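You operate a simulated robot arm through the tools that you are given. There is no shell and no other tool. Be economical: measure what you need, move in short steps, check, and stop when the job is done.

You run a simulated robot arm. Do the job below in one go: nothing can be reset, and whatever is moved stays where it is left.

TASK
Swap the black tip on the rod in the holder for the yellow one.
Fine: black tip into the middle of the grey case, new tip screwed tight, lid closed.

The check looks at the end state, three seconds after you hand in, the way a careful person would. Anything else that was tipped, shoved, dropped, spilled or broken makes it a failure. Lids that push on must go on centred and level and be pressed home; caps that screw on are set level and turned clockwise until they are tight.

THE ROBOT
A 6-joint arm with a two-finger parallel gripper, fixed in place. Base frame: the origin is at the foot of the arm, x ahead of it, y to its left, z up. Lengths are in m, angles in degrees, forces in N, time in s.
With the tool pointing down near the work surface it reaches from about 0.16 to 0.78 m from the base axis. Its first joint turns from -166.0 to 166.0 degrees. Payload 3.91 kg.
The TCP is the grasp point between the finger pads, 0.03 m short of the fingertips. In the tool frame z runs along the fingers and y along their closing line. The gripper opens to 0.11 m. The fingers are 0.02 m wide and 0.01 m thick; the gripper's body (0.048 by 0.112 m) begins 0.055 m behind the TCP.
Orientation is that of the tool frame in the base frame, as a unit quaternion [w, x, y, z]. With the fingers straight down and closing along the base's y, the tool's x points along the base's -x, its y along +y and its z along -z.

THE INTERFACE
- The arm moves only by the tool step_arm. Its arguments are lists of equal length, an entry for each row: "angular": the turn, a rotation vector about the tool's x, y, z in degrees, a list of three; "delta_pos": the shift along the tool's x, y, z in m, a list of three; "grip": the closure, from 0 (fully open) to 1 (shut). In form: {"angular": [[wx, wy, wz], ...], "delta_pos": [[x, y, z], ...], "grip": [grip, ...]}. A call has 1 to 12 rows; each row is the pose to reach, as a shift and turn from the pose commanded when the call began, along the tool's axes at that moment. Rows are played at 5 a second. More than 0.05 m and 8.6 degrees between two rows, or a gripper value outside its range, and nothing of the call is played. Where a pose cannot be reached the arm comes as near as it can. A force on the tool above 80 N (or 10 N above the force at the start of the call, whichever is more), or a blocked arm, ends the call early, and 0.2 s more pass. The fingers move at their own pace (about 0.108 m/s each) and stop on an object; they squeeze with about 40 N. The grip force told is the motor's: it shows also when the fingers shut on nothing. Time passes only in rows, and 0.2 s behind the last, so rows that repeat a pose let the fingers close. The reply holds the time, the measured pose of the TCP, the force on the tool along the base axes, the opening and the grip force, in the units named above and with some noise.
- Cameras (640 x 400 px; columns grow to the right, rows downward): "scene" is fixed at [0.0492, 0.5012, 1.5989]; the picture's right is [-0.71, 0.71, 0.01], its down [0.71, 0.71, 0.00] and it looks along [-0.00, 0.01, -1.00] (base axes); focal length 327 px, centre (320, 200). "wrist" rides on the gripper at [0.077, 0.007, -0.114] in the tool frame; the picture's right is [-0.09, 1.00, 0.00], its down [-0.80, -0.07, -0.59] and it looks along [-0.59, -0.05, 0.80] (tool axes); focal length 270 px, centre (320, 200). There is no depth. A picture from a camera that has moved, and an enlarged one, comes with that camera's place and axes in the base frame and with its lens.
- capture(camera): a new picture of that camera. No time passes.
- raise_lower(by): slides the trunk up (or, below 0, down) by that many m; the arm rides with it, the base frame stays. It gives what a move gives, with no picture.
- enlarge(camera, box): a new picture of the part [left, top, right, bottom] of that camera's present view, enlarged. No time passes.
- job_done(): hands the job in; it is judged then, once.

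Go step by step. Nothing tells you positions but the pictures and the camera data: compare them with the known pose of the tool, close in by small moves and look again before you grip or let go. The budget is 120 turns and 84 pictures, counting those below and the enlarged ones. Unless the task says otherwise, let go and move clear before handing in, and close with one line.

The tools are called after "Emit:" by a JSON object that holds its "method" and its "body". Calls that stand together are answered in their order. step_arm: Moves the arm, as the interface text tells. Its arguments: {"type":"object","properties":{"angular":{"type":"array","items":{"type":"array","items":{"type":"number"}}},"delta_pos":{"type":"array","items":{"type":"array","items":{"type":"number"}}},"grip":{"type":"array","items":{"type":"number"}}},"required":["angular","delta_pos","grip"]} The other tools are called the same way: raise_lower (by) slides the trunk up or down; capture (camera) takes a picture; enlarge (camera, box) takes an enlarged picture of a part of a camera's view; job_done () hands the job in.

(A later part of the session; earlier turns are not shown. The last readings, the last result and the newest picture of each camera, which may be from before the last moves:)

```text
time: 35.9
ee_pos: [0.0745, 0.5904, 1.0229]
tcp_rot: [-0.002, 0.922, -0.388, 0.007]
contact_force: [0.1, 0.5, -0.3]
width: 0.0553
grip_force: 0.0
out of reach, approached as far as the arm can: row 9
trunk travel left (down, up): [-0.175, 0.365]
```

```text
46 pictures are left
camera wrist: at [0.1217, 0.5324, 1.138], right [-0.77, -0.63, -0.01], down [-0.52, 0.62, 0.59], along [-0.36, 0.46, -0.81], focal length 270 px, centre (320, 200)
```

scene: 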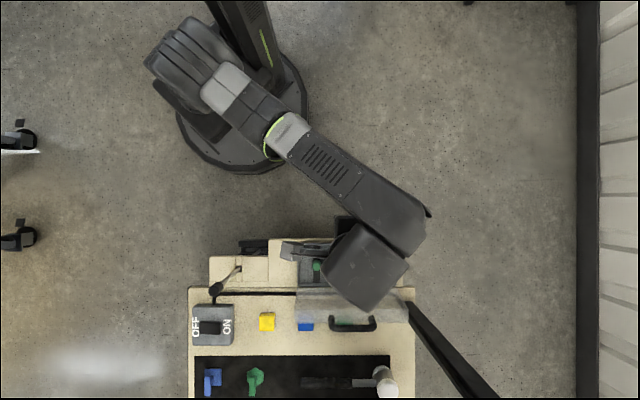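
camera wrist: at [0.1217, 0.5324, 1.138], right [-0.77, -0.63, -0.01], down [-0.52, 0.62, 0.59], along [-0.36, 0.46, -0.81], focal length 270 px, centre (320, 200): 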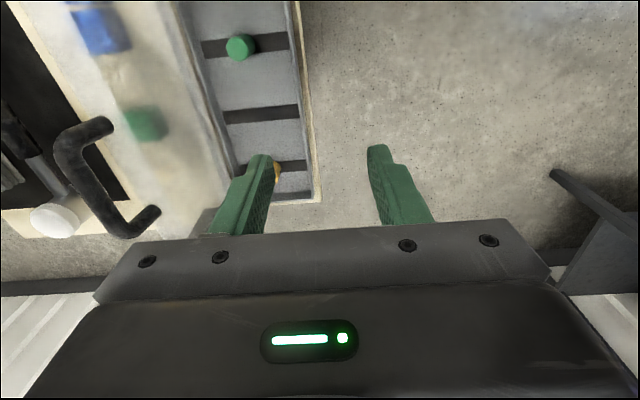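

The rod is near (0.303, 0.48), with the black tip from about z≈0.96 to 1.01. A higher trunk helps there, so I'll raise it 0.15 and move to hover over the rod.

Emit:
{"method": "raise_lower", "body": {"by": 0.15}}

Emit:
{"method": "step_arm", "body": {"angular": [[-0.53, -0.65, 0], [-0.53, -0.65, 0], [-0.53, -0.65, 0], [-0.53, -0.65, 0], [-0.53, -0.65, 0], [-0.53, -0.65, 0]], "delta_pos": [[0.04, -0.0143, 0], [0.08, -0.0286, 0], [0.12, -0.043, 0], [0.16, -0.0573, 0], [0.2, -0.0716, 0], [0.2388, -0.0859, 0]], "grip": [0.5, 0.5, 0.5, 0.5, 0.5, 0.5]}}

Emit:
{"method": "capture", "body": {"camera": "wrist"}}

```text
time: 37.7
ee_pos: [0.0749, 0.591, 1.1726]
tcp_rot: [-0.002, 0.922, -0.388, 0.008]
contact_force: [-0.5, -0.3, -0.3]
width: 0.0551
grip_force: 0.1
trunk travel left (down, up): [-0.325, 0.215]
```

```text
time: 39.1
ee_pos: [0.3037, 0.4796, 1.1782]
tcp_rot: [0.0, 0.921, -0.389, 0.001]
contact_force: [-0.4, -1.5, -0.1]
width: 0.055
grip_force: 0.0
trunk travel left (down, up): [-0.325, 0.215]
```

```text
45 pictures are left
camera wrist: at [0.3522, 0.4211, 1.2913], right [-0.77, -0.63, 0.0], down [-0.51, 0.62, 0.59], along [-0.38, 0.46, -0.8], focal length 270 px, centre (320, 200)
```

wrist: 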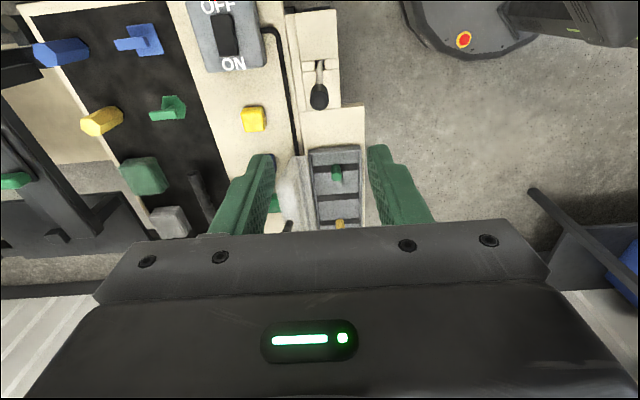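

The tip shows almost exactly under the tool at (0.303, 0.481). I'll come down to just above it and check again.

Emit:
{"method": "step_arm", "body": {"angular": [[0, 0, 0], [0, 0, 0], [0, 0, 0]], "delta_pos": [[-0.001, -0.001, 0.045], [-0.001, -0.001, 0.09], [-0.001, -0.001, 0.125]], "grip": [0.5, 0.5, 0.5]}}

Emit:
{"method": "enlarge", "body": {"camera": "wrist", "box": [220, 60, 420, 230]}}

```text
time: 39.9
ee_pos: [0.3019, 0.4831, 1.0529]
tcp_rot: [-0.002, 0.922, -0.388, 0.0]
contact_force: [-0.5, 0.4, 0.9]
width: 0.0552
grip_force: 0.1
trunk travel left (down, up): [-0.325, 0.215]
```

```text
2.35 times, centred on (320, 145) of wrist
camera zoom: at [0.351, 0.4246, 1.1662], right [-0.77, -0.63, 0.0], down [-0.51, 0.62, 0.59], along [-0.38, 0.46, -0.8], focal length 636 px, centre (320, 329)
```

zoom: 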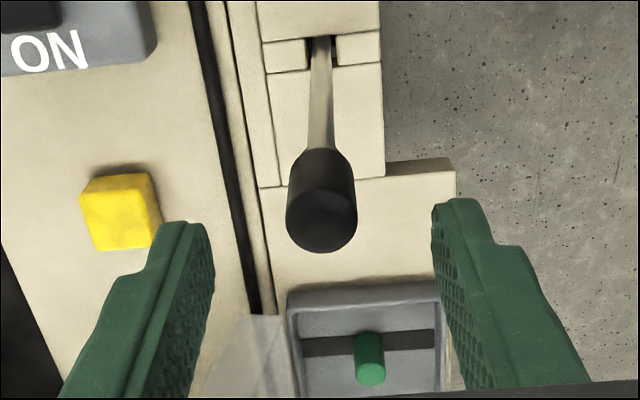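

The tip is centred between the fingers. I'll descend to grip height and close on it.

Emit:
{"method": "step_arm", "body": {"angular": [[0, 0, 0], [0, 0, 0], [0, 0, 0], [0, 0, 0], [0, 0, 0]], "delta_pos": [[-0.001, 0, 0.03], [-0.001, 0, 0.066], [-0.001, 0, 0.066], [-0.001, 0, 0.066], [-0.001, 0, 0.066]], "grip": [0.5, 0.5, 0.8, 1, 1]}}

Emit:
{"method": "capture", "body": {"camera": "wrist"}}

Emit:
{"method": "enlarge", "body": {"camera": "scene", "box": [190, 220, 290, 320]}}

```text
time: 41.1
ee_pos: [0.3023, 0.4829, 0.9872]
tcp_rot: [0.0, 0.922, -0.388, 0.001]
contact_force: [-0.1, 1.1, -1.3]
width: 0.0191
grip_force: 40.1
trunk travel left (down, up): [-0.325, 0.215]
```

```text
43 pictures are left
camera wrist: at [0.3517, 0.4249, 1.1009], right [-0.77, -0.63, 0.0], down [-0.51, 0.62, 0.59], along [-0.38, 0.46, -0.8], focal length 270 px, centre (320, 200)
```

wrist: 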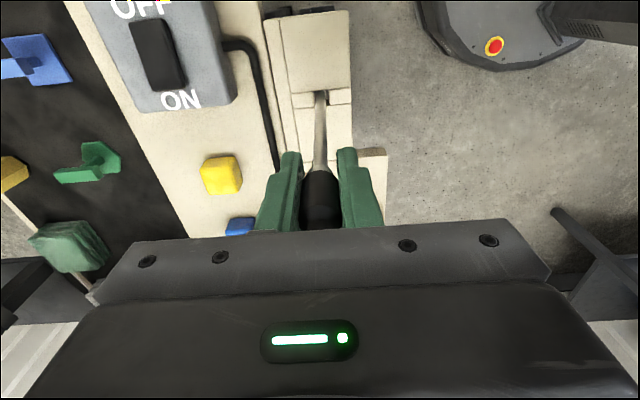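

```text
4.00 times, centred on (240, 270) of scene
camera zoom: at [0.0492, 0.5012, 1.5989], right [-0.71, 0.71, 0.01], down [0.71, 0.71, 0.0], along [0.0, 0.01, -1.0], focal length 1308 px, centre (640, -80)
```

zoom: 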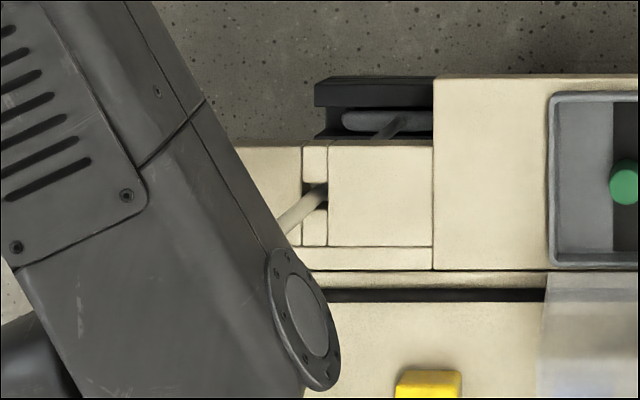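

The tip is held, 19 mm wide. I'll start unscrewing counterclockwise seen from above.

Emit:
{"method": "step_arm", "body": {"angular": [[0, 0, -8], [0, 0, -16], [0, 0, -24], [0, 0, -32], [0, 0, -40], [0, 0, -48], [0, 0, -56], [0, 0, -64], [0, 0, -72], [0, 0, -80], [0, 0, -88], [0, 0, -96]], "delta_pos": [[0, 0, 0], [0, 0, 0], [0, 0, 0], [0, 0, 0], [0, 0, 0], [0, 0, 0], [0, 0, 0], [0, 0, 0], [0, 0, 0], [0, 0, 0], [0, 0, 0], [0, 0, 0]], "grip": [1, 1, 1, 1, 1, 1, 1, 1, 1, 1, 1, 1]}}

Emit:
{"method": "enlarge", "body": {"camera": "wrist", "box": [220, 60, 420, 230]}}

```text
time: 43.7
ee_pos: [0.3016, 0.4831, 0.9869]
tcp_rot: [-0.001, 0.904, 0.427, 0.002]
contact_force: [-1.3, 0.8, 10.9]
width: 0.0191
grip_force: 40.0
trunk travel left (down, up): [-0.325, 0.215]
```

```text
2.35 times, centred on (320, 145) of wrist
camera zoom: at [0.3558, 0.5383, 1.101], right [0.71, -0.7, 0.0], down [-0.57, -0.57, 0.59], along [-0.42, -0.42, -0.81], focal length 636 px, centre (320, 329)
```

zoom: 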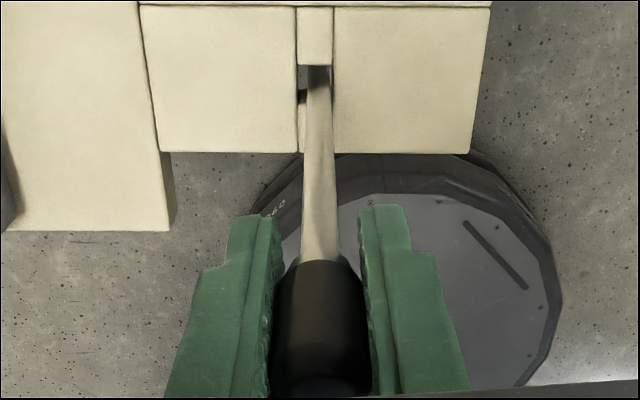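

An upward force has built up, as expected if the tip is backing off. I'll keep turning and rise slightly with it.

Emit:
{"method": "step_arm", "body": {"angular": [[0, 0, -8], [0, 0, -16], [0, 0, -24], [0, 0, -32], [0, 0, -40], [0, 0, -48], [0, 0, -56], [0, 0, -64], [0, 0, -72], [0, 0, -80], [0, 0, -88], [0, 0, -96]], "delta_pos": [[0, 0, -0.0006], [0, 0, -0.0007], [0, 0, -0.0008], [0, 0, -0.0009], [0, 0, -0.001], [0, 0, -0.0011], [0, 0, -0.0012], [0, 0, -0.0013], [0, 0, -0.0014], [0, 0, -0.0015], [0, 0, -0.0016], [0, 0, -0.0017]], "grip": [1, 1, 1, 1, 1, 1, 1, 1, 1, 1, 1, 1]}}

```text
time: 44.6
ee_pos: [0.2866, 0.4867, 0.9865]
tcp_rot: [0.015, 0.834, 0.552, 0.019]
contact_force: [76.9, -25.9, -5.8]
width: 0.0285
grip_force: 40.2
out of reach, approached as far as the arm can: row 2, 3, 4
trunk travel left (down, up): [-0.325, 0.215]
stopped in row 4: the force on the tool passed its limit (the readings are from after the stop); the commanded pose is now the measured one
```

I hit the wrist joint limit and the tool was dragged sideways about 15 mm. I'll open at once to release the load and look.

Emit:
{"method": "step_arm", "body": {"angular": [[0, 0, 0], [0, 0, 0]], "delta_pos": [[0, 0, 0], [0, 0, 0]], "grip": [0.2, 0.2]}}

Emit:
{"method": "capture", "body": {"camera": "wrist"}}

Emit:
{"method": "enlarge", "body": {"camera": "scene", "box": [190, 220, 290, 320]}}

```text
time: 45.2
ee_pos: [0.2732, 0.4921, 0.9874]
tcp_rot: [0.012, 0.832, 0.554, 0.02]
contact_force: [-0.5, -1.3, 0.4]
width: 0.0881
grip_force: 0.1
trunk travel left (down, up): [-0.325, 0.215]
```

```text
40 pictures are left
camera wrist: at [0.3032, 0.5617, 1.1039], right [0.89, -0.46, 0.04], down [-0.4, -0.71, 0.58], along [-0.24, -0.53, -0.82], focal length 270 px, centre (320, 200)
```

wrist: 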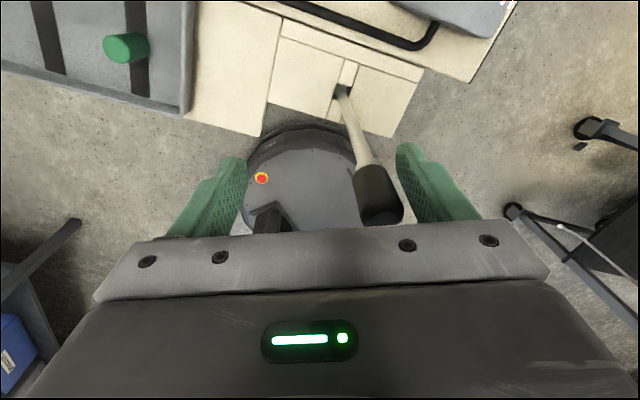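

```text
4.00 times, centred on (240, 270) of scene
camera zoom: at [0.0492, 0.5012, 1.5989], right [-0.71, 0.71, 0.01], down [0.71, 0.71, 0.0], along [0.0, 0.01, -1.0], focal length 1308 px, centre (640, -80)
```

zoom: 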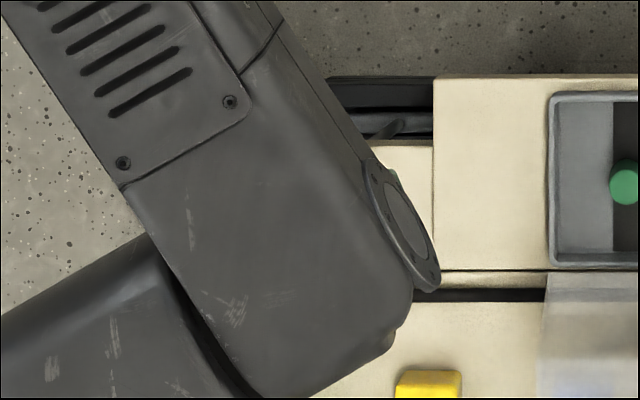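

The rod and tip look intact and are released. I'll rise clear and turn back away from the joint limit.

Emit:
{"method": "step_arm", "body": {"angular": [[0, 0, 4], [0, 0, 8], [0, 0, 16]], "delta_pos": [[0, 0, -0.035], [0, 0, -0.07], [0, 0, -0.075]], "grip": [0.2, 0.2, 0.4]}}

Emit:
{"method": "capture", "body": {"camera": "wrist"}}

```text
time: 46.0
ee_pos: [0.2671, 0.4927, 1.0631]
tcp_rot: [0.011, 0.901, 0.434, 0.021]
contact_force: [-0.1, 0.2, 0.3]
width: 0.0661
grip_force: 0.1
trunk travel left (down, up): [-0.325, 0.215]
```

```text
38 pictures are left
camera wrist: at [0.3162, 0.55, 1.18], right [0.72, -0.69, 0.03], down [-0.58, -0.58, 0.57], along [-0.37, -0.43, -0.82], focal length 270 px, centre (320, 200)
```

wrist: 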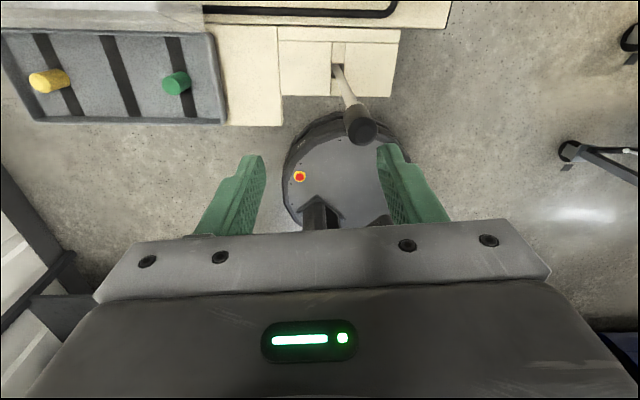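

The rod still stands at about (0.302, 0.483). I'll level the tool, recentre over the tip and wind the wrist back for a long unscrewing stroke.

Emit:
{"method": "step_arm", "body": {"angular": [[1.1, -0.8, 0], [2.18, -1.6, 0]], "delta_pos": [[0.0072, 0.0168, 0], [0.0143, 0.0336, 0.0017]], "grip": [0.4, 0.4]}}

Emit:
{"method": "step_arm", "body": {"angular": [[0, 0, 8.5], [0, 0, 17], [0, 0, 25.5], [0, 0, 34], [0, 0, 42.5], [0, 0, 51], [0, 0, 59.5], [0, 0, 68], [0, 0, 76.5], [0, 0, 85], [0, 0, 93.5], [0, 0, 102]], "delta_pos": [[0, 0, 0], [0, 0, 0], [0, 0, 0], [0, 0, 0], [0, 0, 0], [0, 0, 0], [0, 0, 0], [0, 0, 0], [0, 0, 0], [0, 0, 0], [0, 0, 0], [0, 0, 0]], "grip": [0.4, 0.4, 0.4, 0.4, 0.4, 0.4, 0.4, 0.4, 0.4, 0.4, 0.4, 0.4]}}

Emit:
{"method": "step_arm", "body": {"angular": [[0, 0, 8.5], [0, 0, 17], [0, 0, 25.5], [0, 0, 34], [0, 0, 42.5], [0, 0, 51], [0, 0, 59.5], [0, 0, 68], [0, 0, 76.5], [0, 0, 85], [0, 0, 93.5], [0, 0, 102]], "delta_pos": [[0, 0, 0], [0, 0, 0], [0, 0, 0], [0, 0, 0], [0, 0, 0], [0, 0, 0], [0, 0, 0], [0, 0, 0], [0, 0, 0], [0, 0, 0], [0, 0, 0], [0, 0, 0]], "grip": [0.4, 0.4, 0.4, 0.4, 0.4, 0.4, 0.4, 0.4, 0.4, 0.4, 0.4, 0.4]}}

Emit:
{"method": "step_arm", "body": {"angular": [[0, 0, 8.5], [0, 0, 17], [0, 0, 25.5], [0, 0, 34], [0, 0, 42.5], [0, 0, 51], [0, 0, 59.5], [0, 0, 68], [0, 0, 76.5], [0, 0, 85], [0, 0, 93.5], [0, 0, 102]], "delta_pos": [[0, 0, 0], [0, 0, 0], [0, 0, 0], [0, 0, 0], [0, 0, 0], [0, 0, 0], [0, 0, 0], [0, 0, 0], [0, 0, 0], [0, 0, 0], [0, 0, 0], [0, 0, 0]], "grip": [0.4, 0.4, 0.4, 0.4, 0.4, 0.4, 0.4, 0.4, 0.4, 0.4, 0.4, 0.4]}}

Emit:
{"method": "capture", "body": {"camera": "wrist"}}

```text
time: 46.6
ee_pos: [0.3032, 0.4822, 1.0626]
tcp_rot: [0.0, 0.901, 0.434, 0.0]
contact_force: [0.2, 0.5, 0.7]
width: 0.0653
grip_force: 0.1
trunk travel left (down, up): [-0.325, 0.215]
```

```text
time: 49.2
ee_pos: [0.3044, 0.4821, 1.0628]
tcp_rot: [0.0, 0.904, -0.427, 0.0]
contact_force: [0.5, 0.5, -0.8]
width: 0.066
grip_force: 0.0
trunk travel left (down, up): [-0.325, 0.215]
```

```text
time: 51.8
ee_pos: [0.304, 0.4828, 1.0623]
tcp_rot: [0.0, -0.237, 0.972, 0.001]
contact_force: [-0.3, -1.1, -0.1]
width: 0.066
grip_force: 0.0
trunk travel left (down, up): [-0.325, 0.215]
```

```text
time: 54.4
ee_pos: [0.3034, 0.4809, 1.0631]
tcp_rot: [0.0, 0.606, 0.796, 0.001]
contact_force: [-0.1, -0.2, 0.0]
width: 0.066
grip_force: 0.1
trunk travel left (down, up): [-0.325, 0.215]
```

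```text
37 pictures are left
camera wrist: at [0.2903, 0.5591, 1.1771], right [0.98, 0.18, 0.0], down [0.14, -0.79, 0.59], along [0.11, -0.58, -0.81], focal length 270 px, centre (320, 200)
```

wrist: 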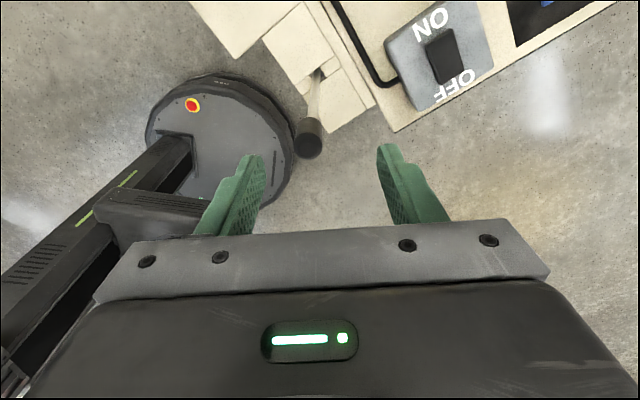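

The full back-wind works. The tip now appears about 5 mm toward −x of where I gripped it, so I'll zoom in before regripping.

Emit:
{"method": "enlarge", "body": {"camera": "wrist", "box": [250, 50, 400, 180]}}

Emit:
{"method": "enlarge", "body": {"camera": "scene", "box": [190, 220, 290, 320]}}

```text
3.08 times, centred on (325, 115) of wrist
camera zoom: at [0.2903, 0.5591, 1.1771], right [0.98, 0.18, 0.0], down [0.14, -0.79, 0.59], along [0.11, -0.58, -0.81], focal length 832 px, centre (305, 462)
```

zoom: 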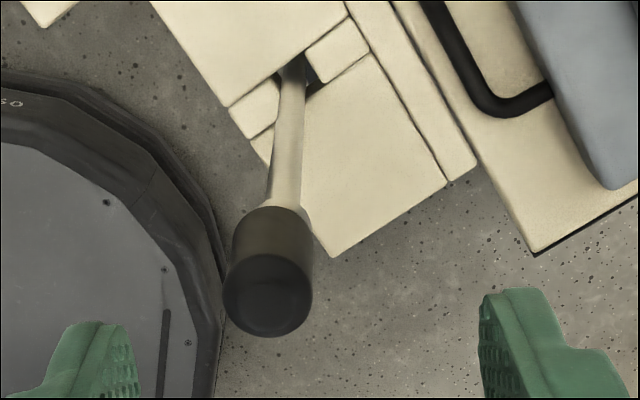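

```text
4.00 times, centred on (240, 270) of scene
camera zoom: at [0.0492, 0.5012, 1.5989], right [-0.71, 0.71, 0.01], down [0.71, 0.71, 0.0], along [0.0, 0.01, -1.0], focal length 1308 px, centre (640, -80)
```

zoom: 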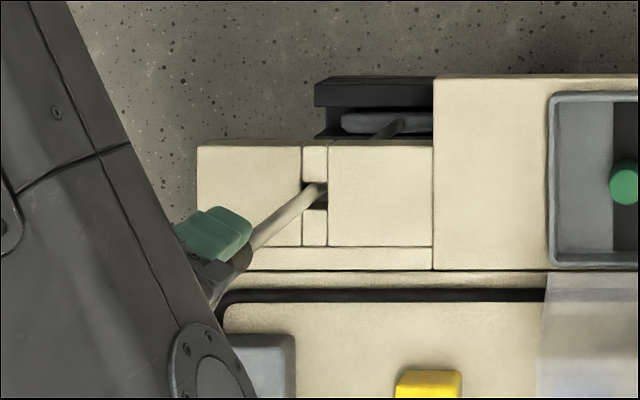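

The lean is small and within what the grip can centre. I'll descend, regrip and begin the first third of a long counterclockwise stroke.

Emit:
{"method": "step_arm", "body": {"angular": [[0, 0, 0], [0, 0, 0], [0, 0, 0], [0, 0, 0], [0, 0, 0]], "delta_pos": [[0.0027, -0.0018, 0.035], [0.0027, -0.0018, 0.075], [0.0027, -0.0018, 0.075], [0.0027, -0.0018, 0.075], [0.0027, -0.0018, 0.075]], "grip": [0.4, 0.4, 0.8, 1, 1]}}

Emit:
{"method": "step_arm", "body": {"angular": [[0, 0, -8.5], [0, 0, -17], [0, 0, -25.5], [0, 0, -34], [0, 0, -42.5], [0, 0, -51], [0, 0, -59.5], [0, 0, -68], [0, 0, -76.5], [0, 0, -85], [0, 0, -93.5], [0, 0, -102]], "delta_pos": [[0, 0, 0], [0, 0, 0], [0, 0, 0], [0, 0, 0], [0, 0, 0], [0, 0, 0], [0, 0, 0], [0, 0, 0], [0, 0, 0], [0, 0, 0], [0, 0, 0], [0, 0, 0]], "grip": [1, 1, 1, 1, 1, 1, 1, 1, 1, 1, 1, 1]}}

```text
time: 55.6
ee_pos: [0.302, 0.4844, 0.9874]
tcp_rot: [-0.001, 0.605, 0.796, 0.0]
contact_force: [-0.3, 0.0, -0.5]
width: 0.0219
grip_force: 40.4
trunk travel left (down, up): [-0.325, 0.215]
```

```text
time: 58.2
ee_pos: [0.3005, 0.4856, 0.9876]
tcp_rot: [0.0, -0.239, 0.971, 0.001]
contact_force: [0.0, -0.6, 1.0]
width: 0.0188
grip_force: 39.7
trunk travel left (down, up): [-0.325, 0.215]
```

The tip now turns with almost no force. I'll lift 6 mm to test whether it is already free.

Emit:
{"method": "step_arm", "body": {"angular": [[0, 0, 0], [0, 0, 0], [0, 0, 0]], "delta_pos": [[0, 0, -0.002], [0, 0, -0.004], [0, 0, -0.006]], "grip": [1, 1, 1]}}

Emit:
{"method": "enlarge", "body": {"camera": "wrist", "box": [220, 60, 420, 230]}}

```text
time: 59.0
ee_pos: [0.3012, 0.4856, 0.9937]
tcp_rot: [-0.001, -0.237, 0.971, 0.001]
contact_force: [-0.5, -0.6, -0.4]
width: 0.0189
grip_force: 40.1
trunk travel left (down, up): [-0.325, 0.215]
```

```text
2.35 times, centred on (320, 145) of wrist
camera zoom: at [0.2308, 0.4563, 1.108], right [-0.38, 0.92, 0.0], down [0.74, 0.31, 0.59], along [0.55, 0.23, -0.8], focal length 636 px, centre (320, 329)
```

zoom: 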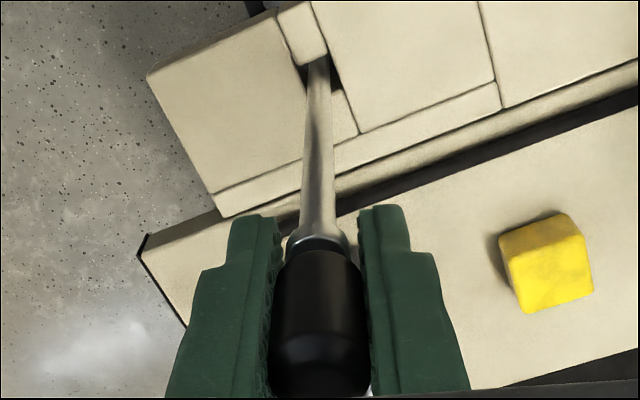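

The lift met no resistance and a metal shoulder shows below the tip. I'll lift further and check that only the tip comes with me.

Emit:
{"method": "step_arm", "body": {"angular": [[0, 0, 0], [0, 0, 0], [0, 0, 0]], "delta_pos": [[0, 0, -0.01], [0, 0, -0.02], [0, 0, -0.035]], "grip": [1, 1, 1]}}

Emit:
{"method": "enlarge", "body": {"camera": "wrist", "box": [220, 60, 420, 230]}}

```text
time: 59.8
ee_pos: [0.3016, 0.4844, 1.0281]
tcp_rot: [0.0, -0.238, 0.971, 0.0]
contact_force: [-0.4, -0.2, 0.2]
width: 0.019
grip_force: 40.3
trunk travel left (down, up): [-0.325, 0.215]
```

```text
2.35 times, centred on (320, 145) of wrist
camera zoom: at [0.2297, 0.4554, 1.143], right [-0.38, 0.92, 0.0], down [0.74, 0.31, 0.59], along [0.55, 0.23, -0.8], focal length 636 px, centre (320, 329)
```

zoom: 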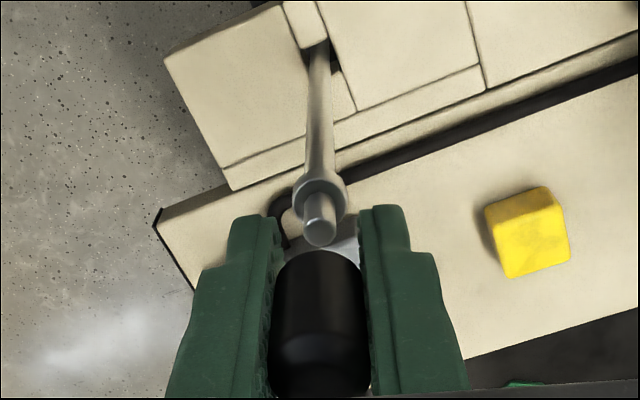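

The black tip is off and the rod's threaded stub is bare. I'll carry the tip over to the tray with the fingers closing along the tray's length, so the hand stays clear of the standing lid.

Emit:
{"method": "step_arm", "body": {"angular": [[0, 0, 0], [0, 0, -3], [0, 0, -6], [0, 0, -9], [0, 0, -12], [0, 0, -15], [0, 0, -18], [0, 0, -18]], "delta_pos": [[0, 0, -0.03], [0.013, 0.034, -0.03], [0.026, 0.067, -0.03], [0.039, 0.1, -0.03], [0.052, 0.134, -0.03], [0.066, 0.168, -0.03], [0.079, 0.201, -0.03], [0.08, 0.22, -0.03]], "grip": [1, 1, 1, 1, 1, 1, 1, 1]}}

Emit:
{"method": "capture", "body": {"camera": "wrist"}}

```text
time: 61.6
ee_pos: [0.1297, 0.6435, 1.0578]
tcp_rot: [0.0, -0.387, 0.922, 0.0]
contact_force: [-0.5, -0.4, -0.3]
width: 0.0187
grip_force: 39.9
trunk travel left (down, up): [-0.325, 0.215]
```

```text
32 pictures are left
camera wrist: at [0.0709, 0.5939, 1.1721], right [-0.65, 0.76, 0.0], down [0.61, 0.52, 0.59], along [0.45, 0.39, -0.8], focal length 270 px, centre (320, 200)
```

wrist: 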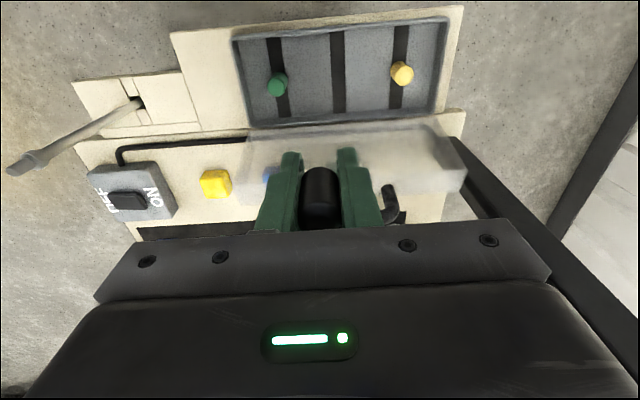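

I have a clear view of the tray now. I'll enlarge it to measure the slots.

Emit:
{"method": "enlarge", "body": {"camera": "wrist", "box": [220, 0, 460, 150]}}

```text
2.67 times, centred on (340, 75) of wrist
camera zoom: at [0.0709, 0.5939, 1.1721], right [-0.65, 0.76, 0.0], down [0.61, 0.52, 0.59], along [0.45, 0.39, -0.8], focal length 721 px, centre (267, 533)
```

zoom: 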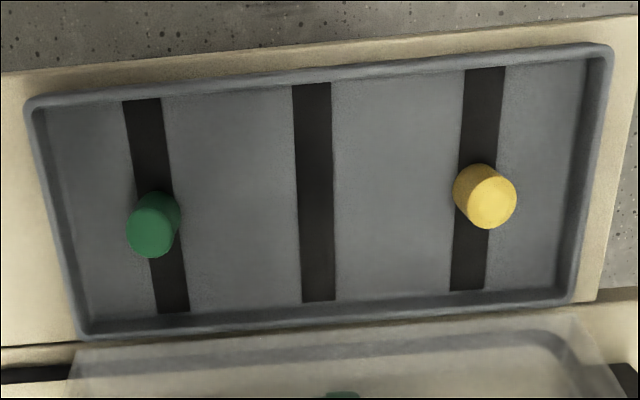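

The tips stand in the middle of dark strips, and the middle strip's centre is at about (0.111, 0.658). I'll move over it and go down to just above the tray.

Emit:
{"method": "step_arm", "body": {"angular": [[0, 0, 0], [0, 0, 0], [0, 0, 0], [0, 0, 0], [0, 0, 0]], "delta_pos": [[0.0027, 0.0235, 0.02], [0.0027, 0.0235, 0.065], [0.0027, 0.0235, 0.11], [0.0027, 0.0235, 0.15], [0.0027, 0.0235, 0.18]], "grip": [1, 1, 1, 1, 1]}}

Emit:
{"method": "capture", "body": {"camera": "wrist"}}

```text
time: 62.8
ee_pos: [0.1111, 0.6564, 0.8805]
tcp_rot: [0.001, -0.386, 0.922, 0.001]
contact_force: [0.0, -0.8, -0.1]
width: 0.0187
grip_force: 40.5
trunk travel left (down, up): [-0.325, 0.215]
```

```text
30 pictures are left
camera wrist: at [0.0528, 0.6081, 0.9935], right [-0.65, 0.76, 0.0], down [0.61, 0.52, 0.6], along [0.45, 0.39, -0.8], focal length 270 px, centre (320, 200)
```

wrist: 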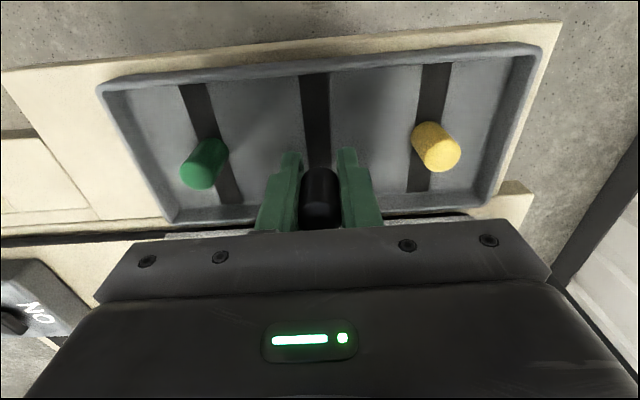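

It is well aligned with the middle strip. I'll lower gently until there is contact.

Emit:
{"method": "step_arm", "body": {"angular": [[0, 0, 0], [0, 0, 0], [0, 0, 0]], "delta_pos": [[0, 0, 0.01], [0, 0, 0.02], [0, 0, 0.027]], "grip": [1, 1, 1]}}

Emit:
{"method": "step_arm", "body": {"angular": [[0, 0, 0], [0, 0, 0]], "delta_pos": [[0, 0, 0.002], [0, 0, 0.004]], "grip": [1, 1]}}

Emit:
{"method": "enlarge", "body": {"camera": "wrist", "box": [220, 80, 420, 230]}}

```text
time: 63.6
ee_pos: [0.1111, 0.6577, 0.8591]
tcp_rot: [0.002, -0.387, 0.922, 0.005]
contact_force: [1.8, 2.6, 31.1]
width: 0.0186
grip_force: 40.7
trunk travel left (down, up): [-0.325, 0.215]
```

```text
time: 64.2
ee_pos: [0.1102, 0.6569, 0.8583]
tcp_rot: [0.005, -0.387, 0.922, 0.007]
contact_force: [7.7, 8.5, 62.6]
width: 0.0186
grip_force: 39.7
trunk travel left (down, up): [-0.325, 0.215]
```

```text
2.67 times, centred on (320, 155) of wrist
camera zoom: at [0.0526, 0.6067, 0.9713], right [-0.65, 0.76, 0.01], down [0.61, 0.51, 0.61], along [0.45, 0.4, -0.8], focal length 721 px, centre (320, 320)
```

zoom: 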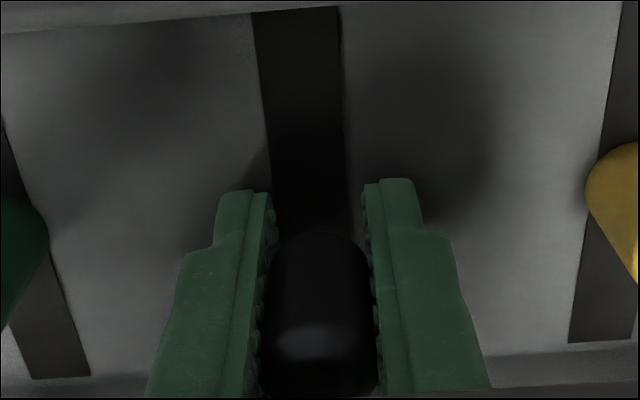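

It touches down at a TCP height of about 0.859. I'll relax to zero load, then open to a gap of about 40 mm and rise.

Emit:
{"method": "step_arm", "body": {"angular": [[0, 0, 0], [0, 0, 0], [0, 0, 0]], "delta_pos": [[0, 0, -0.004], [0, 0, -0.0085], [0, 0, -0.0085]], "grip": [1, 1, 1]}}

Emit:
{"method": "step_arm", "body": {"angular": [[0, 0, 0], [0, 0, 0], [0, 0, 0], [0, 0, 0], [0, 0, 0], [0, 0, 0], [0, 0, 0]], "delta_pos": [[0, 0, 0], [0, 0, 0], [0, 0, 0], [0, 0, -0.01], [0, 0, -0.03], [0, 0, -0.06], [0, 0, -0.09]], "grip": [0.8, 0.65, 0.65, 0.65, 0.65, 0.65, 0.65]}}

Emit:
{"method": "capture", "body": {"camera": "wrist"}}

```text
time: 65.0
ee_pos: [0.1107, 0.658, 0.8579]
tcp_rot: [0.001, -0.386, 0.922, 0.002]
contact_force: [11.4, 10.7, 29.6]
width: 0.0188
grip_force: 39.9
trunk travel left (down, up): [-0.325, 0.215]
```

```text
time: 66.6
ee_pos: [0.1115, 0.6576, 0.9481]
tcp_rot: [0.001, -0.387, 0.922, 0.001]
contact_force: [-0.1, -0.4, 0.7]
width: 0.0385
grip_force: 0.0
trunk travel left (down, up): [-0.325, 0.215]
```

```text
28 pictures are left
camera wrist: at [0.0526, 0.608, 1.0623], right [-0.65, 0.76, 0.0], down [0.61, 0.52, 0.59], along [0.45, 0.39, -0.8], focal length 270 px, centre (320, 200)
```

wrist: 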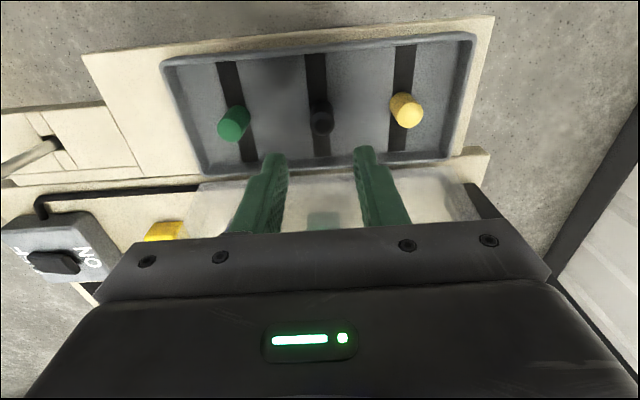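

The black tip stands in the middle strip in line with the others. I'll zoom in for the yellow tip's position.

Emit:
{"method": "enlarge", "body": {"camera": "wrist", "box": [200, 60, 440, 170]}}

```text
2.67 times, centred on (320, 115) of wrist
camera zoom: at [0.0526, 0.608, 1.0623], right [-0.65, 0.76, 0.0], down [0.61, 0.52, 0.59], along [0.45, 0.39, -0.8], focal length 721 px, centre (320, 427)
```

zoom: 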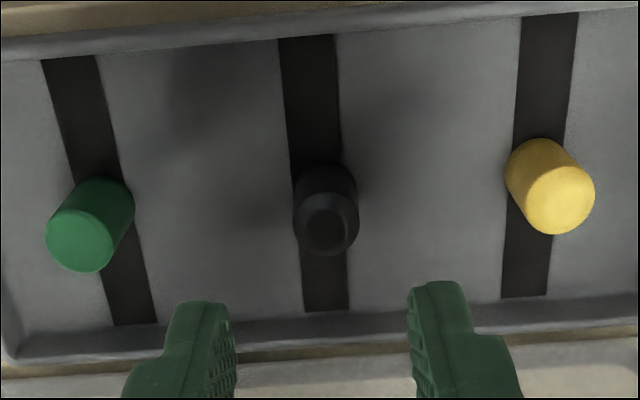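

The yellow tip is at about (0.064, 0.702). I'll move over it and check.

Emit:
{"method": "step_arm", "body": {"angular": [[0, 0, 0], [0, 0, 0], [0, 0, 0]], "delta_pos": [[0.001, 0.03, 0], [0.0016, 0.065, 0], [0.0016, 0.065, 0.03]], "grip": [0.6, 0.6, 0.6]}}

Emit:
{"method": "enlarge", "body": {"camera": "wrist", "box": [200, 60, 440, 230]}}

```text
time: 67.4
ee_pos: [0.0641, 0.7019, 0.9168]
tcp_rot: [0.001, -0.386, 0.922, 0.001]
contact_force: [0.0, 0.1, 0.7]
width: 0.044
grip_force: 0.0
trunk travel left (down, up): [-0.325, 0.215]
```

```text
2.35 times, centred on (320, 145) of wrist
camera zoom: at [0.0052, 0.6528, 1.0318], right [-0.65, 0.76, 0.0], down [0.61, 0.52, 0.6], along [0.45, 0.39, -0.8], focal length 636 px, centre (320, 329)
```

zoom: 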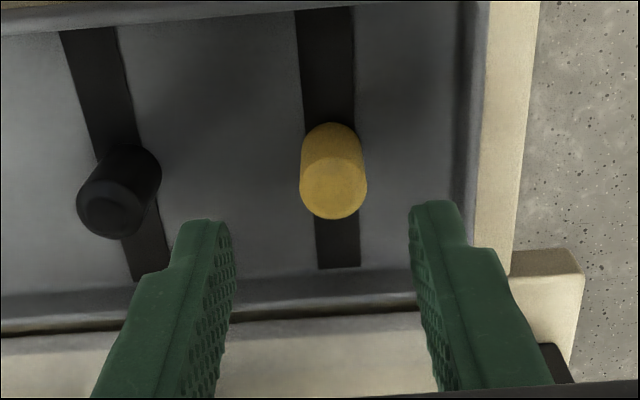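

It is nearly centred, with a 2 mm correction along the closing line. I'll descend and grip.

Emit:
{"method": "step_arm", "body": {"angular": [[0, 0, 0], [0, 0, 0], [0, 0, 0], [0, 0, 0], [0, 0, 0]], "delta_pos": [[0, 0.002, 0.025], [0, 0.002, 0.0525], [0, 0.002, 0.0525], [0, 0.002, 0.0525], [0, 0.002, 0.0525]], "grip": [0.6, 0.6, 0.8, 1, 1]}}

Emit:
{"method": "step_arm", "body": {"angular": [[0, 0, 0], [0, 0, 0], [0, 0, 0], [0, 0, 0], [0, 0, 0]], "delta_pos": [[0, 0, -0.01], [0, 0, -0.04], [0, 0, -0.08], [0, 0, -0.12], [0, 0, -0.16]], "grip": [1, 1, 1, 1, 1]}}

Emit:
{"method": "capture", "body": {"camera": "wrist"}}

```text
time: 68.6
ee_pos: [0.0613, 0.7032, 0.8657]
tcp_rot: [0.0, -0.387, 0.922, 0.001]
contact_force: [0.0, -0.1, -0.5]
width: 0.0184
grip_force: 39.9
trunk travel left (down, up): [-0.325, 0.215]
```

```text
time: 69.8
ee_pos: [0.0605, 0.7019, 1.0241]
tcp_rot: [0.0, -0.387, 0.922, 0.0]
contact_force: [0.6, 0.1, -0.4]
width: 0.0186
grip_force: 40.3
trunk travel left (down, up): [-0.325, 0.215]
```

```text
25 pictures are left
camera wrist: at [0.0026, 0.6537, 1.138], right [-0.65, 0.76, 0.0], down [0.61, 0.52, 0.59], along [0.45, 0.39, -0.8], focal length 270 px, centre (320, 200)
```

wrist: 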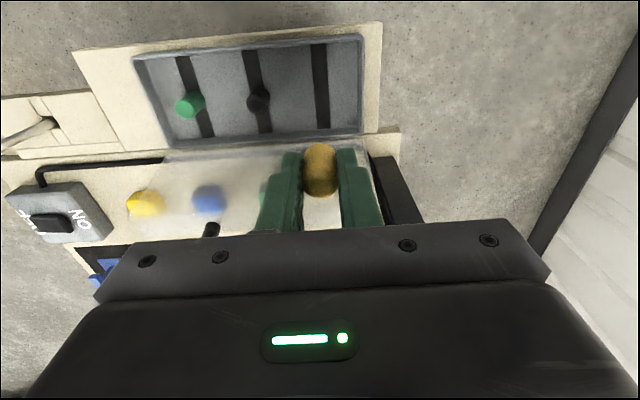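

I hold the yellow tip. I'll carry it high toward the rod, winding the wrist counterclockwise on the way so there is a long clockwise stroke available.

Emit:
{"method": "step_arm", "body": {"angular": [[0, 0, 0], [0, 0, -8], [0, 0, -16], [0, 0, -24], [0, 0, -32], [0, 0, -40], [0, 0, -48], [0, 0, -56], [0, 0, -64], [0, 0, -72], [0, 0, -80], [0, 0, -88]], "delta_pos": [[0, 0, -0.046], [-0.001, -0.03, -0.046], [-0.003, -0.06, -0.046], [-0.004, -0.09, -0.046], [-0.005, -0.12, -0.046], [-0.006, -0.15, -0.046], [-0.008, -0.18, -0.046], [-0.009, -0.21, -0.046], [-0.01, -0.24, -0.046], [-0.0115, -0.27, -0.046], [-0.013, -0.3, -0.046], [-0.0138, -0.3236, -0.046]], "grip": [1, 1, 1, 1, 1, 1, 1, 1, 1, 1, 1, 1]}}

Emit:
{"method": "step_arm", "body": {"angular": [[0, 0, -7.5], [0, 0, -15], [0, 0, -22.5], [0, 0, -30], [0, 0, -37.5], [0, 0, -45], [0, 0, -52.5], [0, 0, -60], [0, 0, -67.5], [0, 0, -75], [0, 0, -82.5], [0, 0, -90]], "delta_pos": [[0, 0, 0], [0, 0, 0], [0, 0, 0], [0, 0, 0], [0, 0, 0], [0, 0, 0], [0, 0, 0], [0, 0, 0], [0, 0, 0], [0, 0, 0], [0, 0, 0], [0, 0, 0]], "grip": [1, 1, 1, 1, 1, 1, 1, 1, 1, 1, 1, 1]}}

Emit:
{"method": "capture", "body": {"camera": "wrist"}}

```text
time: 72.4
ee_pos: [0.3021, 0.4841, 1.0705]
tcp_rot: [-0.001, 0.92, -0.393, 0.0]
contact_force: [0.8, -0.5, -0.3]
width: 0.0182
grip_force: 39.9
out of reach, approached as far as the arm can: row 1
trunk travel left (down, up): [-0.325, 0.215]
```

```text
time: 75.0
ee_pos: [0.3028, 0.4859, 1.0705]
tcp_rot: [-0.001, 0.928, 0.372, 0.0]
contact_force: [1.1, 0.3, 0.4]
width: 0.0184
grip_force: 39.7
trunk travel left (down, up): [-0.325, 0.215]
```

```text
24 pictures are left
camera wrist: at [0.3628, 0.5351, 1.1842], right [0.62, -0.78, 0.0], down [-0.63, -0.5, 0.59], along [-0.46, -0.37, -0.8], focal length 270 px, centre (320, 200)
```

wrist: 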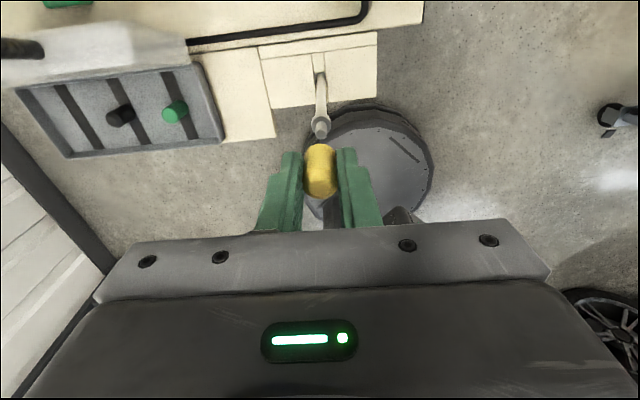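

The stub sits just below the tip. I'll zoom in for alignment.

Emit:
{"method": "enlarge", "body": {"camera": "wrist", "box": [260, 60, 380, 200]}}

```text
2.86 times, centred on (320, 130) of wrist
camera zoom: at [0.3628, 0.5351, 1.1842], right [0.62, -0.78, 0.0], down [-0.63, -0.5, 0.59], along [-0.46, -0.37, -0.8], focal length 772 px, centre (320, 400)
```

zoom: 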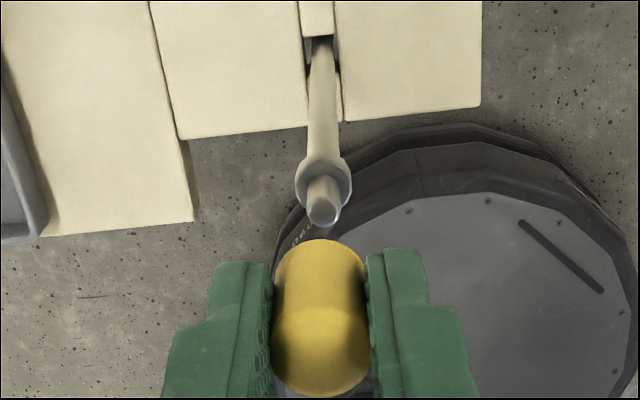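

Two opposite views put the stub axis at about (0.3015, 0.4848) and the collar near z≈0.975. The tip's bottom is about 35 mm below the TCP. I'll descend over the stub in small steps and watch the force.

Emit:
{"method": "step_arm", "body": {"angular": [[0, 0, 0], [0, 0, 0], [0, 0, 0], [0, 0, 0]], "delta_pos": [[-0.0017, 0, 0.015], [-0.0017, 0, 0.03], [-0.0017, 0, 0.035], [-0.0017, 0, 0.04]], "grip": [1, 1, 1, 1]}}

Emit:
{"method": "enlarge", "body": {"camera": "wrist", "box": [260, 60, 380, 200]}}

```text
time: 76.0
ee_pos: [0.2993, 0.4849, 1.028]
tcp_rot: [0.0, 0.929, 0.37, -0.001]
contact_force: [-0.2, -0.7, -0.8]
width: 0.0186
grip_force: 40.3
trunk travel left (down, up): [-0.325, 0.215]
```

```text
2.86 times, centred on (320, 130) of wrist
camera zoom: at [0.3613, 0.5341, 1.1418], right [0.62, -0.78, 0.0], down [-0.63, -0.5, 0.6], along [-0.47, -0.37, -0.8], focal length 772 px, centre (320, 400)
```

zoom: 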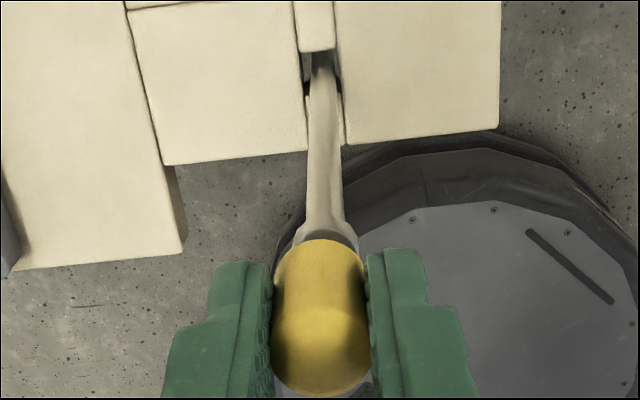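

It is aligned with no contact yet. I'll continue down slowly to the collar.

Emit:
{"method": "step_arm", "body": {"angular": [[0, 0, 0], [0, 0, 0], [0, 0, 0], [0, 0, 0]], "delta_pos": [[0, 0, 0.003], [0, 0, 0.006], [0, 0, 0.009], [0, 0, 0.011]], "grip": [1, 1, 1, 1]}}

Emit:
{"method": "enlarge", "body": {"camera": "wrist", "box": [260, 60, 380, 200]}}

```text
time: 77.0
ee_pos: [0.3004, 0.4849, 1.0194]
tcp_rot: [-0.001, 0.929, 0.37, 0.001]
contact_force: [-0.2, -0.1, 6.4]
width: 0.0183
grip_force: 39.8
trunk travel left (down, up): [-0.325, 0.215]
```

```text
2.86 times, centred on (320, 130) of wrist
camera zoom: at [0.3613, 0.5332, 1.1338], right [0.62, -0.78, 0.0], down [-0.63, -0.5, 0.59], along [-0.46, -0.37, -0.81], focal length 772 px, centre (320, 400)
```

zoom: 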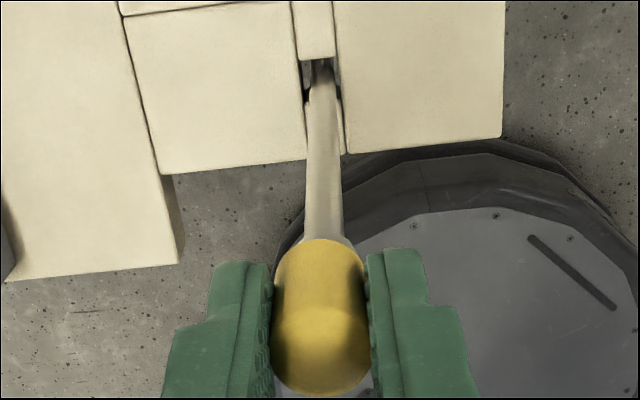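

Light contact, probably at the thread. I'll start turning clockwise with gentle downward pressure.

Emit:
{"method": "step_arm", "body": {"angular": [[0, 0, 8], [0, 0, 16], [0, 0, 24], [0, 0, 32], [0, 0, 40], [0, 0, 48], [0, 0, 56], [0, 0, 64], [0, 0, 72], [0, 0, 80], [0, 0, 88], [0, 0, 96]], "delta_pos": [[0, 0, 0.0003], [0, 0, 0.0005], [0, 0, 0.0008], [0, 0, 0.001], [0, 0, 0.0012], [0, 0, 0.0014], [0, 0, 0.0016], [0, 0, 0.0018], [0, 0, 0.002], [0, 0, 0.0022], [0, 0, 0.0024], [0, 0, 0.0026]], "grip": [1, 1, 1, 1, 1, 1, 1, 1, 1, 1, 1, 1]}}

```text
time: 79.6
ee_pos: [0.3001, 0.4841, 1.0191]
tcp_rot: [-0.003, 0.896, -0.443, -0.001]
contact_force: [2.0, -2.6, 34.5]
width: 0.0186
grip_force: 40.1
trunk travel left (down, up): [-0.325, 0.215]
```

The push has built to 35 N without descent yet. I'll keep turning without pressing further and see whether the thread draws it down.

Emit:
{"method": "step_arm", "body": {"angular": [[0, 0, 8], [0, 0, 16], [0, 0, 24], [0, 0, 32], [0, 0, 40], [0, 0, 48], [0, 0, 56], [0, 0, 64], [0, 0, 72], [0, 0, 80], [0, 0, 88], [0, 0, 96]], "delta_pos": [[0, 0, 0], [0, 0, 0], [0, 0, 0], [0, 0, 0], [0, 0, 0], [0, 0, 0], [0, 0, 0], [0, 0, 0], [0, 0, 0], [0, 0, 0], [0, 0, 0], [0, 0, 0]], "grip": [1, 1, 1, 1, 1, 1, 1, 1, 1, 1, 1, 1]}}

Emit:
{"method": "enlarge", "body": {"camera": "wrist", "box": [260, 60, 380, 200]}}

```text
time: 82.2
ee_pos: [0.2996, 0.4856, 1.0157]
tcp_rot: [0.0, -0.271, 0.963, 0.001]
contact_force: [0.2, 0.7, -3.4]
width: 0.0189
grip_force: 40.2
trunk travel left (down, up): [-0.325, 0.215]
```

```text
2.86 times, centred on (320, 130) of wrist
camera zoom: at [0.2316, 0.4523, 1.1299], right [-0.44, 0.9, 0.0], down [0.72, 0.36, 0.59], along [0.53, 0.27, -0.8], focal length 772 px, centre (320, 400)
```

zoom: 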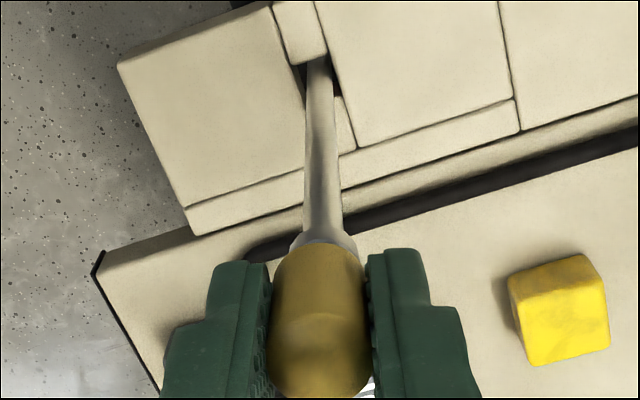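

The thread has engaged: the tip moved down 3.5 mm and is pulling. I'll continue clockwise and follow it down.

Emit:
{"method": "step_arm", "body": {"angular": [[0, 0, 8], [0, 0, 16], [0, 0, 24], [0, 0, 32], [0, 0, 40], [0, 0, 48], [0, 0, 56], [0, 0, 64], [0, 0, 72], [0, 0, 80], [0, 0, 88], [0, 0, 96]], "delta_pos": [[0, 0, 0.0005], [0, 0, 0.0007], [0, 0, 0.0009], [0, 0, 0.0011], [0, 0, 0.0013], [0, 0, 0.0015], [0, 0, 0.0017], [0, 0, 0.0019], [0, 0, 0.0021], [0, 0, 0.0023], [0, 0, 0.0025], [0, 0, 0.0027]], "grip": [1, 1, 1, 1, 1, 1, 1, 1, 1, 1, 1, 1]}}

Emit:
{"method": "enlarge", "body": {"camera": "wrist", "box": [260, 60, 380, 200]}}

```text
time: 84.8
ee_pos: [0.3001, 0.4857, 1.014]
tcp_rot: [0.0, 0.535, 0.845, 0.0]
contact_force: [0.0, 1.4, -1.3]
width: 0.0185
grip_force: 40.6
trunk travel left (down, up): [-0.325, 0.215]
```

```text
2.86 times, centred on (320, 130) of wrist
camera zoom: at [0.2733, 0.5589, 1.1281], right [0.94, 0.35, 0.0], down [0.28, -0.75, 0.59], along [0.21, -0.56, -0.81], focal length 772 px, centre (320, 400)
```

zoom: 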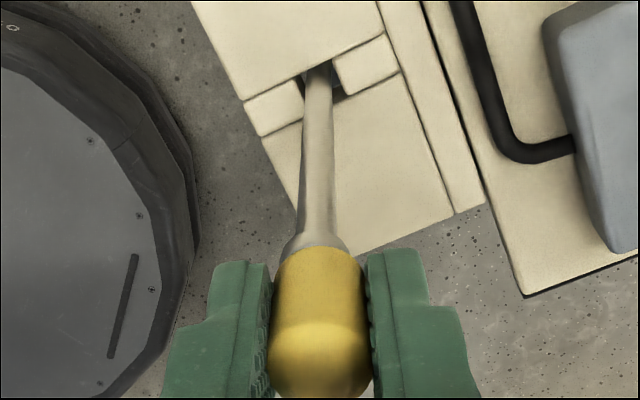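

It is down to 1.014 and nearly on the collar. I'll let go, wind back about 200° around it, then regrip and tighten.

Emit:
{"method": "step_arm", "body": {"angular": [[0, 0, 0], [0, 0, 0], [0, 0, -8.5], [0, 0, -17], [0, 0, -25.5], [0, 0, -34], [0, 0, -42.5], [0, 0, -51], [0, 0, -59.5], [0, 0, -68], [0, 0, -76.5], [0, 0, -85]], "delta_pos": [[0, 0, 0], [0, 0, 0], [0, 0, 0], [0, 0, 0], [0, 0, 0], [0, 0, 0], [0, 0, 0], [0, 0, 0], [0, 0, 0], [0, 0, 0], [0, 0, 0], [0, 0, 0]], "grip": [0.65, 0.65, 0.65, 0.65, 0.65, 0.65, 0.65, 0.65, 0.65, 0.65, 0.65, 0.65]}}

Emit:
{"method": "step_arm", "body": {"angular": [[0, 0, -8.5], [0, 0, -17], [0, 0, -25.5], [0, 0, -34], [0, 0, -42.5], [0, 0, -51], [0, 0, -59.5], [0, 0, -68], [0, 0, -76.5], [0, 0, -85], [0, 0, -93.5], [0, 0, -102]], "delta_pos": [[0, 0, 0], [0, 0, 0], [0, 0, 0], [0, 0, 0], [0, 0, 0], [0, 0, 0], [0, 0, 0], [0, 0, 0], [0, 0, 0], [0, 0, 0], [0, 0, 0], [0, 0, 0]], "grip": [0.65, 0.65, 0.65, 0.65, 0.65, 0.65, 0.65, 0.65, 0.65, 0.65, 0.65, 0.65]}}

Emit:
{"method": "enlarge", "body": {"camera": "wrist", "box": [240, 60, 400, 200]}}

```text
time: 87.4
ee_pos: [0.3016, 0.4854, 1.014]
tcp_rot: [0.0, -0.18, 0.984, 0.001]
contact_force: [-0.7, 0.4, 0.0]
width: 0.0386
grip_force: 0.1
trunk travel left (down, up): [-0.325, 0.215]
```

```text
time: 90.0
ee_pos: [0.2998, 0.4855, 1.0132]
tcp_rot: [0.0, 0.878, -0.479, 0.0]
contact_force: [0.1, 0.9, 0.1]
width: 0.0384
grip_force: 0.0
trunk travel left (down, up): [-0.325, 0.215]
```

```text
2.86 times, centred on (320, 130) of wrist
camera zoom: at [0.3366, 0.4177, 1.1281], right [-0.89, -0.46, 0.0], down [-0.37, 0.71, 0.6], along [-0.28, 0.53, -0.8], focal length 772 px, centre (320, 400)
```

zoom: 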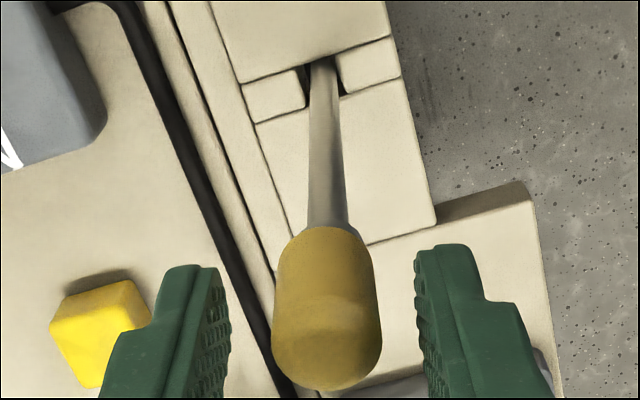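

It is still centred. I'll regrip about 8 mm lower and turn clockwise, watching the force for tightness.

Emit:
{"method": "step_arm", "body": {"angular": [[0, 0, 0], [0, 0, 0], [0, 0, 0], [0, 0, 0]], "delta_pos": [[0, 0, 0.008], [0, 0, 0.008], [0, 0, 0.008], [0, 0, 0.008]], "grip": [0.65, 0.85, 1, 1]}}

Emit:
{"method": "step_arm", "body": {"angular": [[0, 0, 8], [0, 0, 16], [0, 0, 24], [0, 0, 32], [0, 0, 40], [0, 0, 48], [0, 0, 56], [0, 0, 64], [0, 0, 72], [0, 0, 80], [0, 0, 88], [0, 0, 96]], "delta_pos": [[0, 0, 0], [0, 0, 0], [0, 0, 0], [0, 0, 0], [0, 0, 0], [0, 0, 0], [0, 0, 0], [0, 0, 0], [0, 0, 0], [0, 0, 0], [0, 0, 0], [0, 0, 0]], "grip": [1, 1, 1, 1, 1, 1, 1, 1, 1, 1, 1, 1]}}

```text
time: 91.0
ee_pos: [0.2998, 0.4854, 1.0051]
tcp_rot: [0.0, 0.877, -0.481, -0.001]
contact_force: [-0.3, -0.6, -0.3]
width: 0.019
grip_force: 39.6
trunk travel left (down, up): [-0.325, 0.215]
```

```text
time: 93.6
ee_pos: [0.3103, 0.4884, 1.0046]
tcp_rot: [0.006, -0.229, 0.973, 0.003]
contact_force: [70.8, 24.8, 22.8]
width: 0.0144
grip_force: 40.3
trunk travel left (down, up): [-0.325, 0.215]
```

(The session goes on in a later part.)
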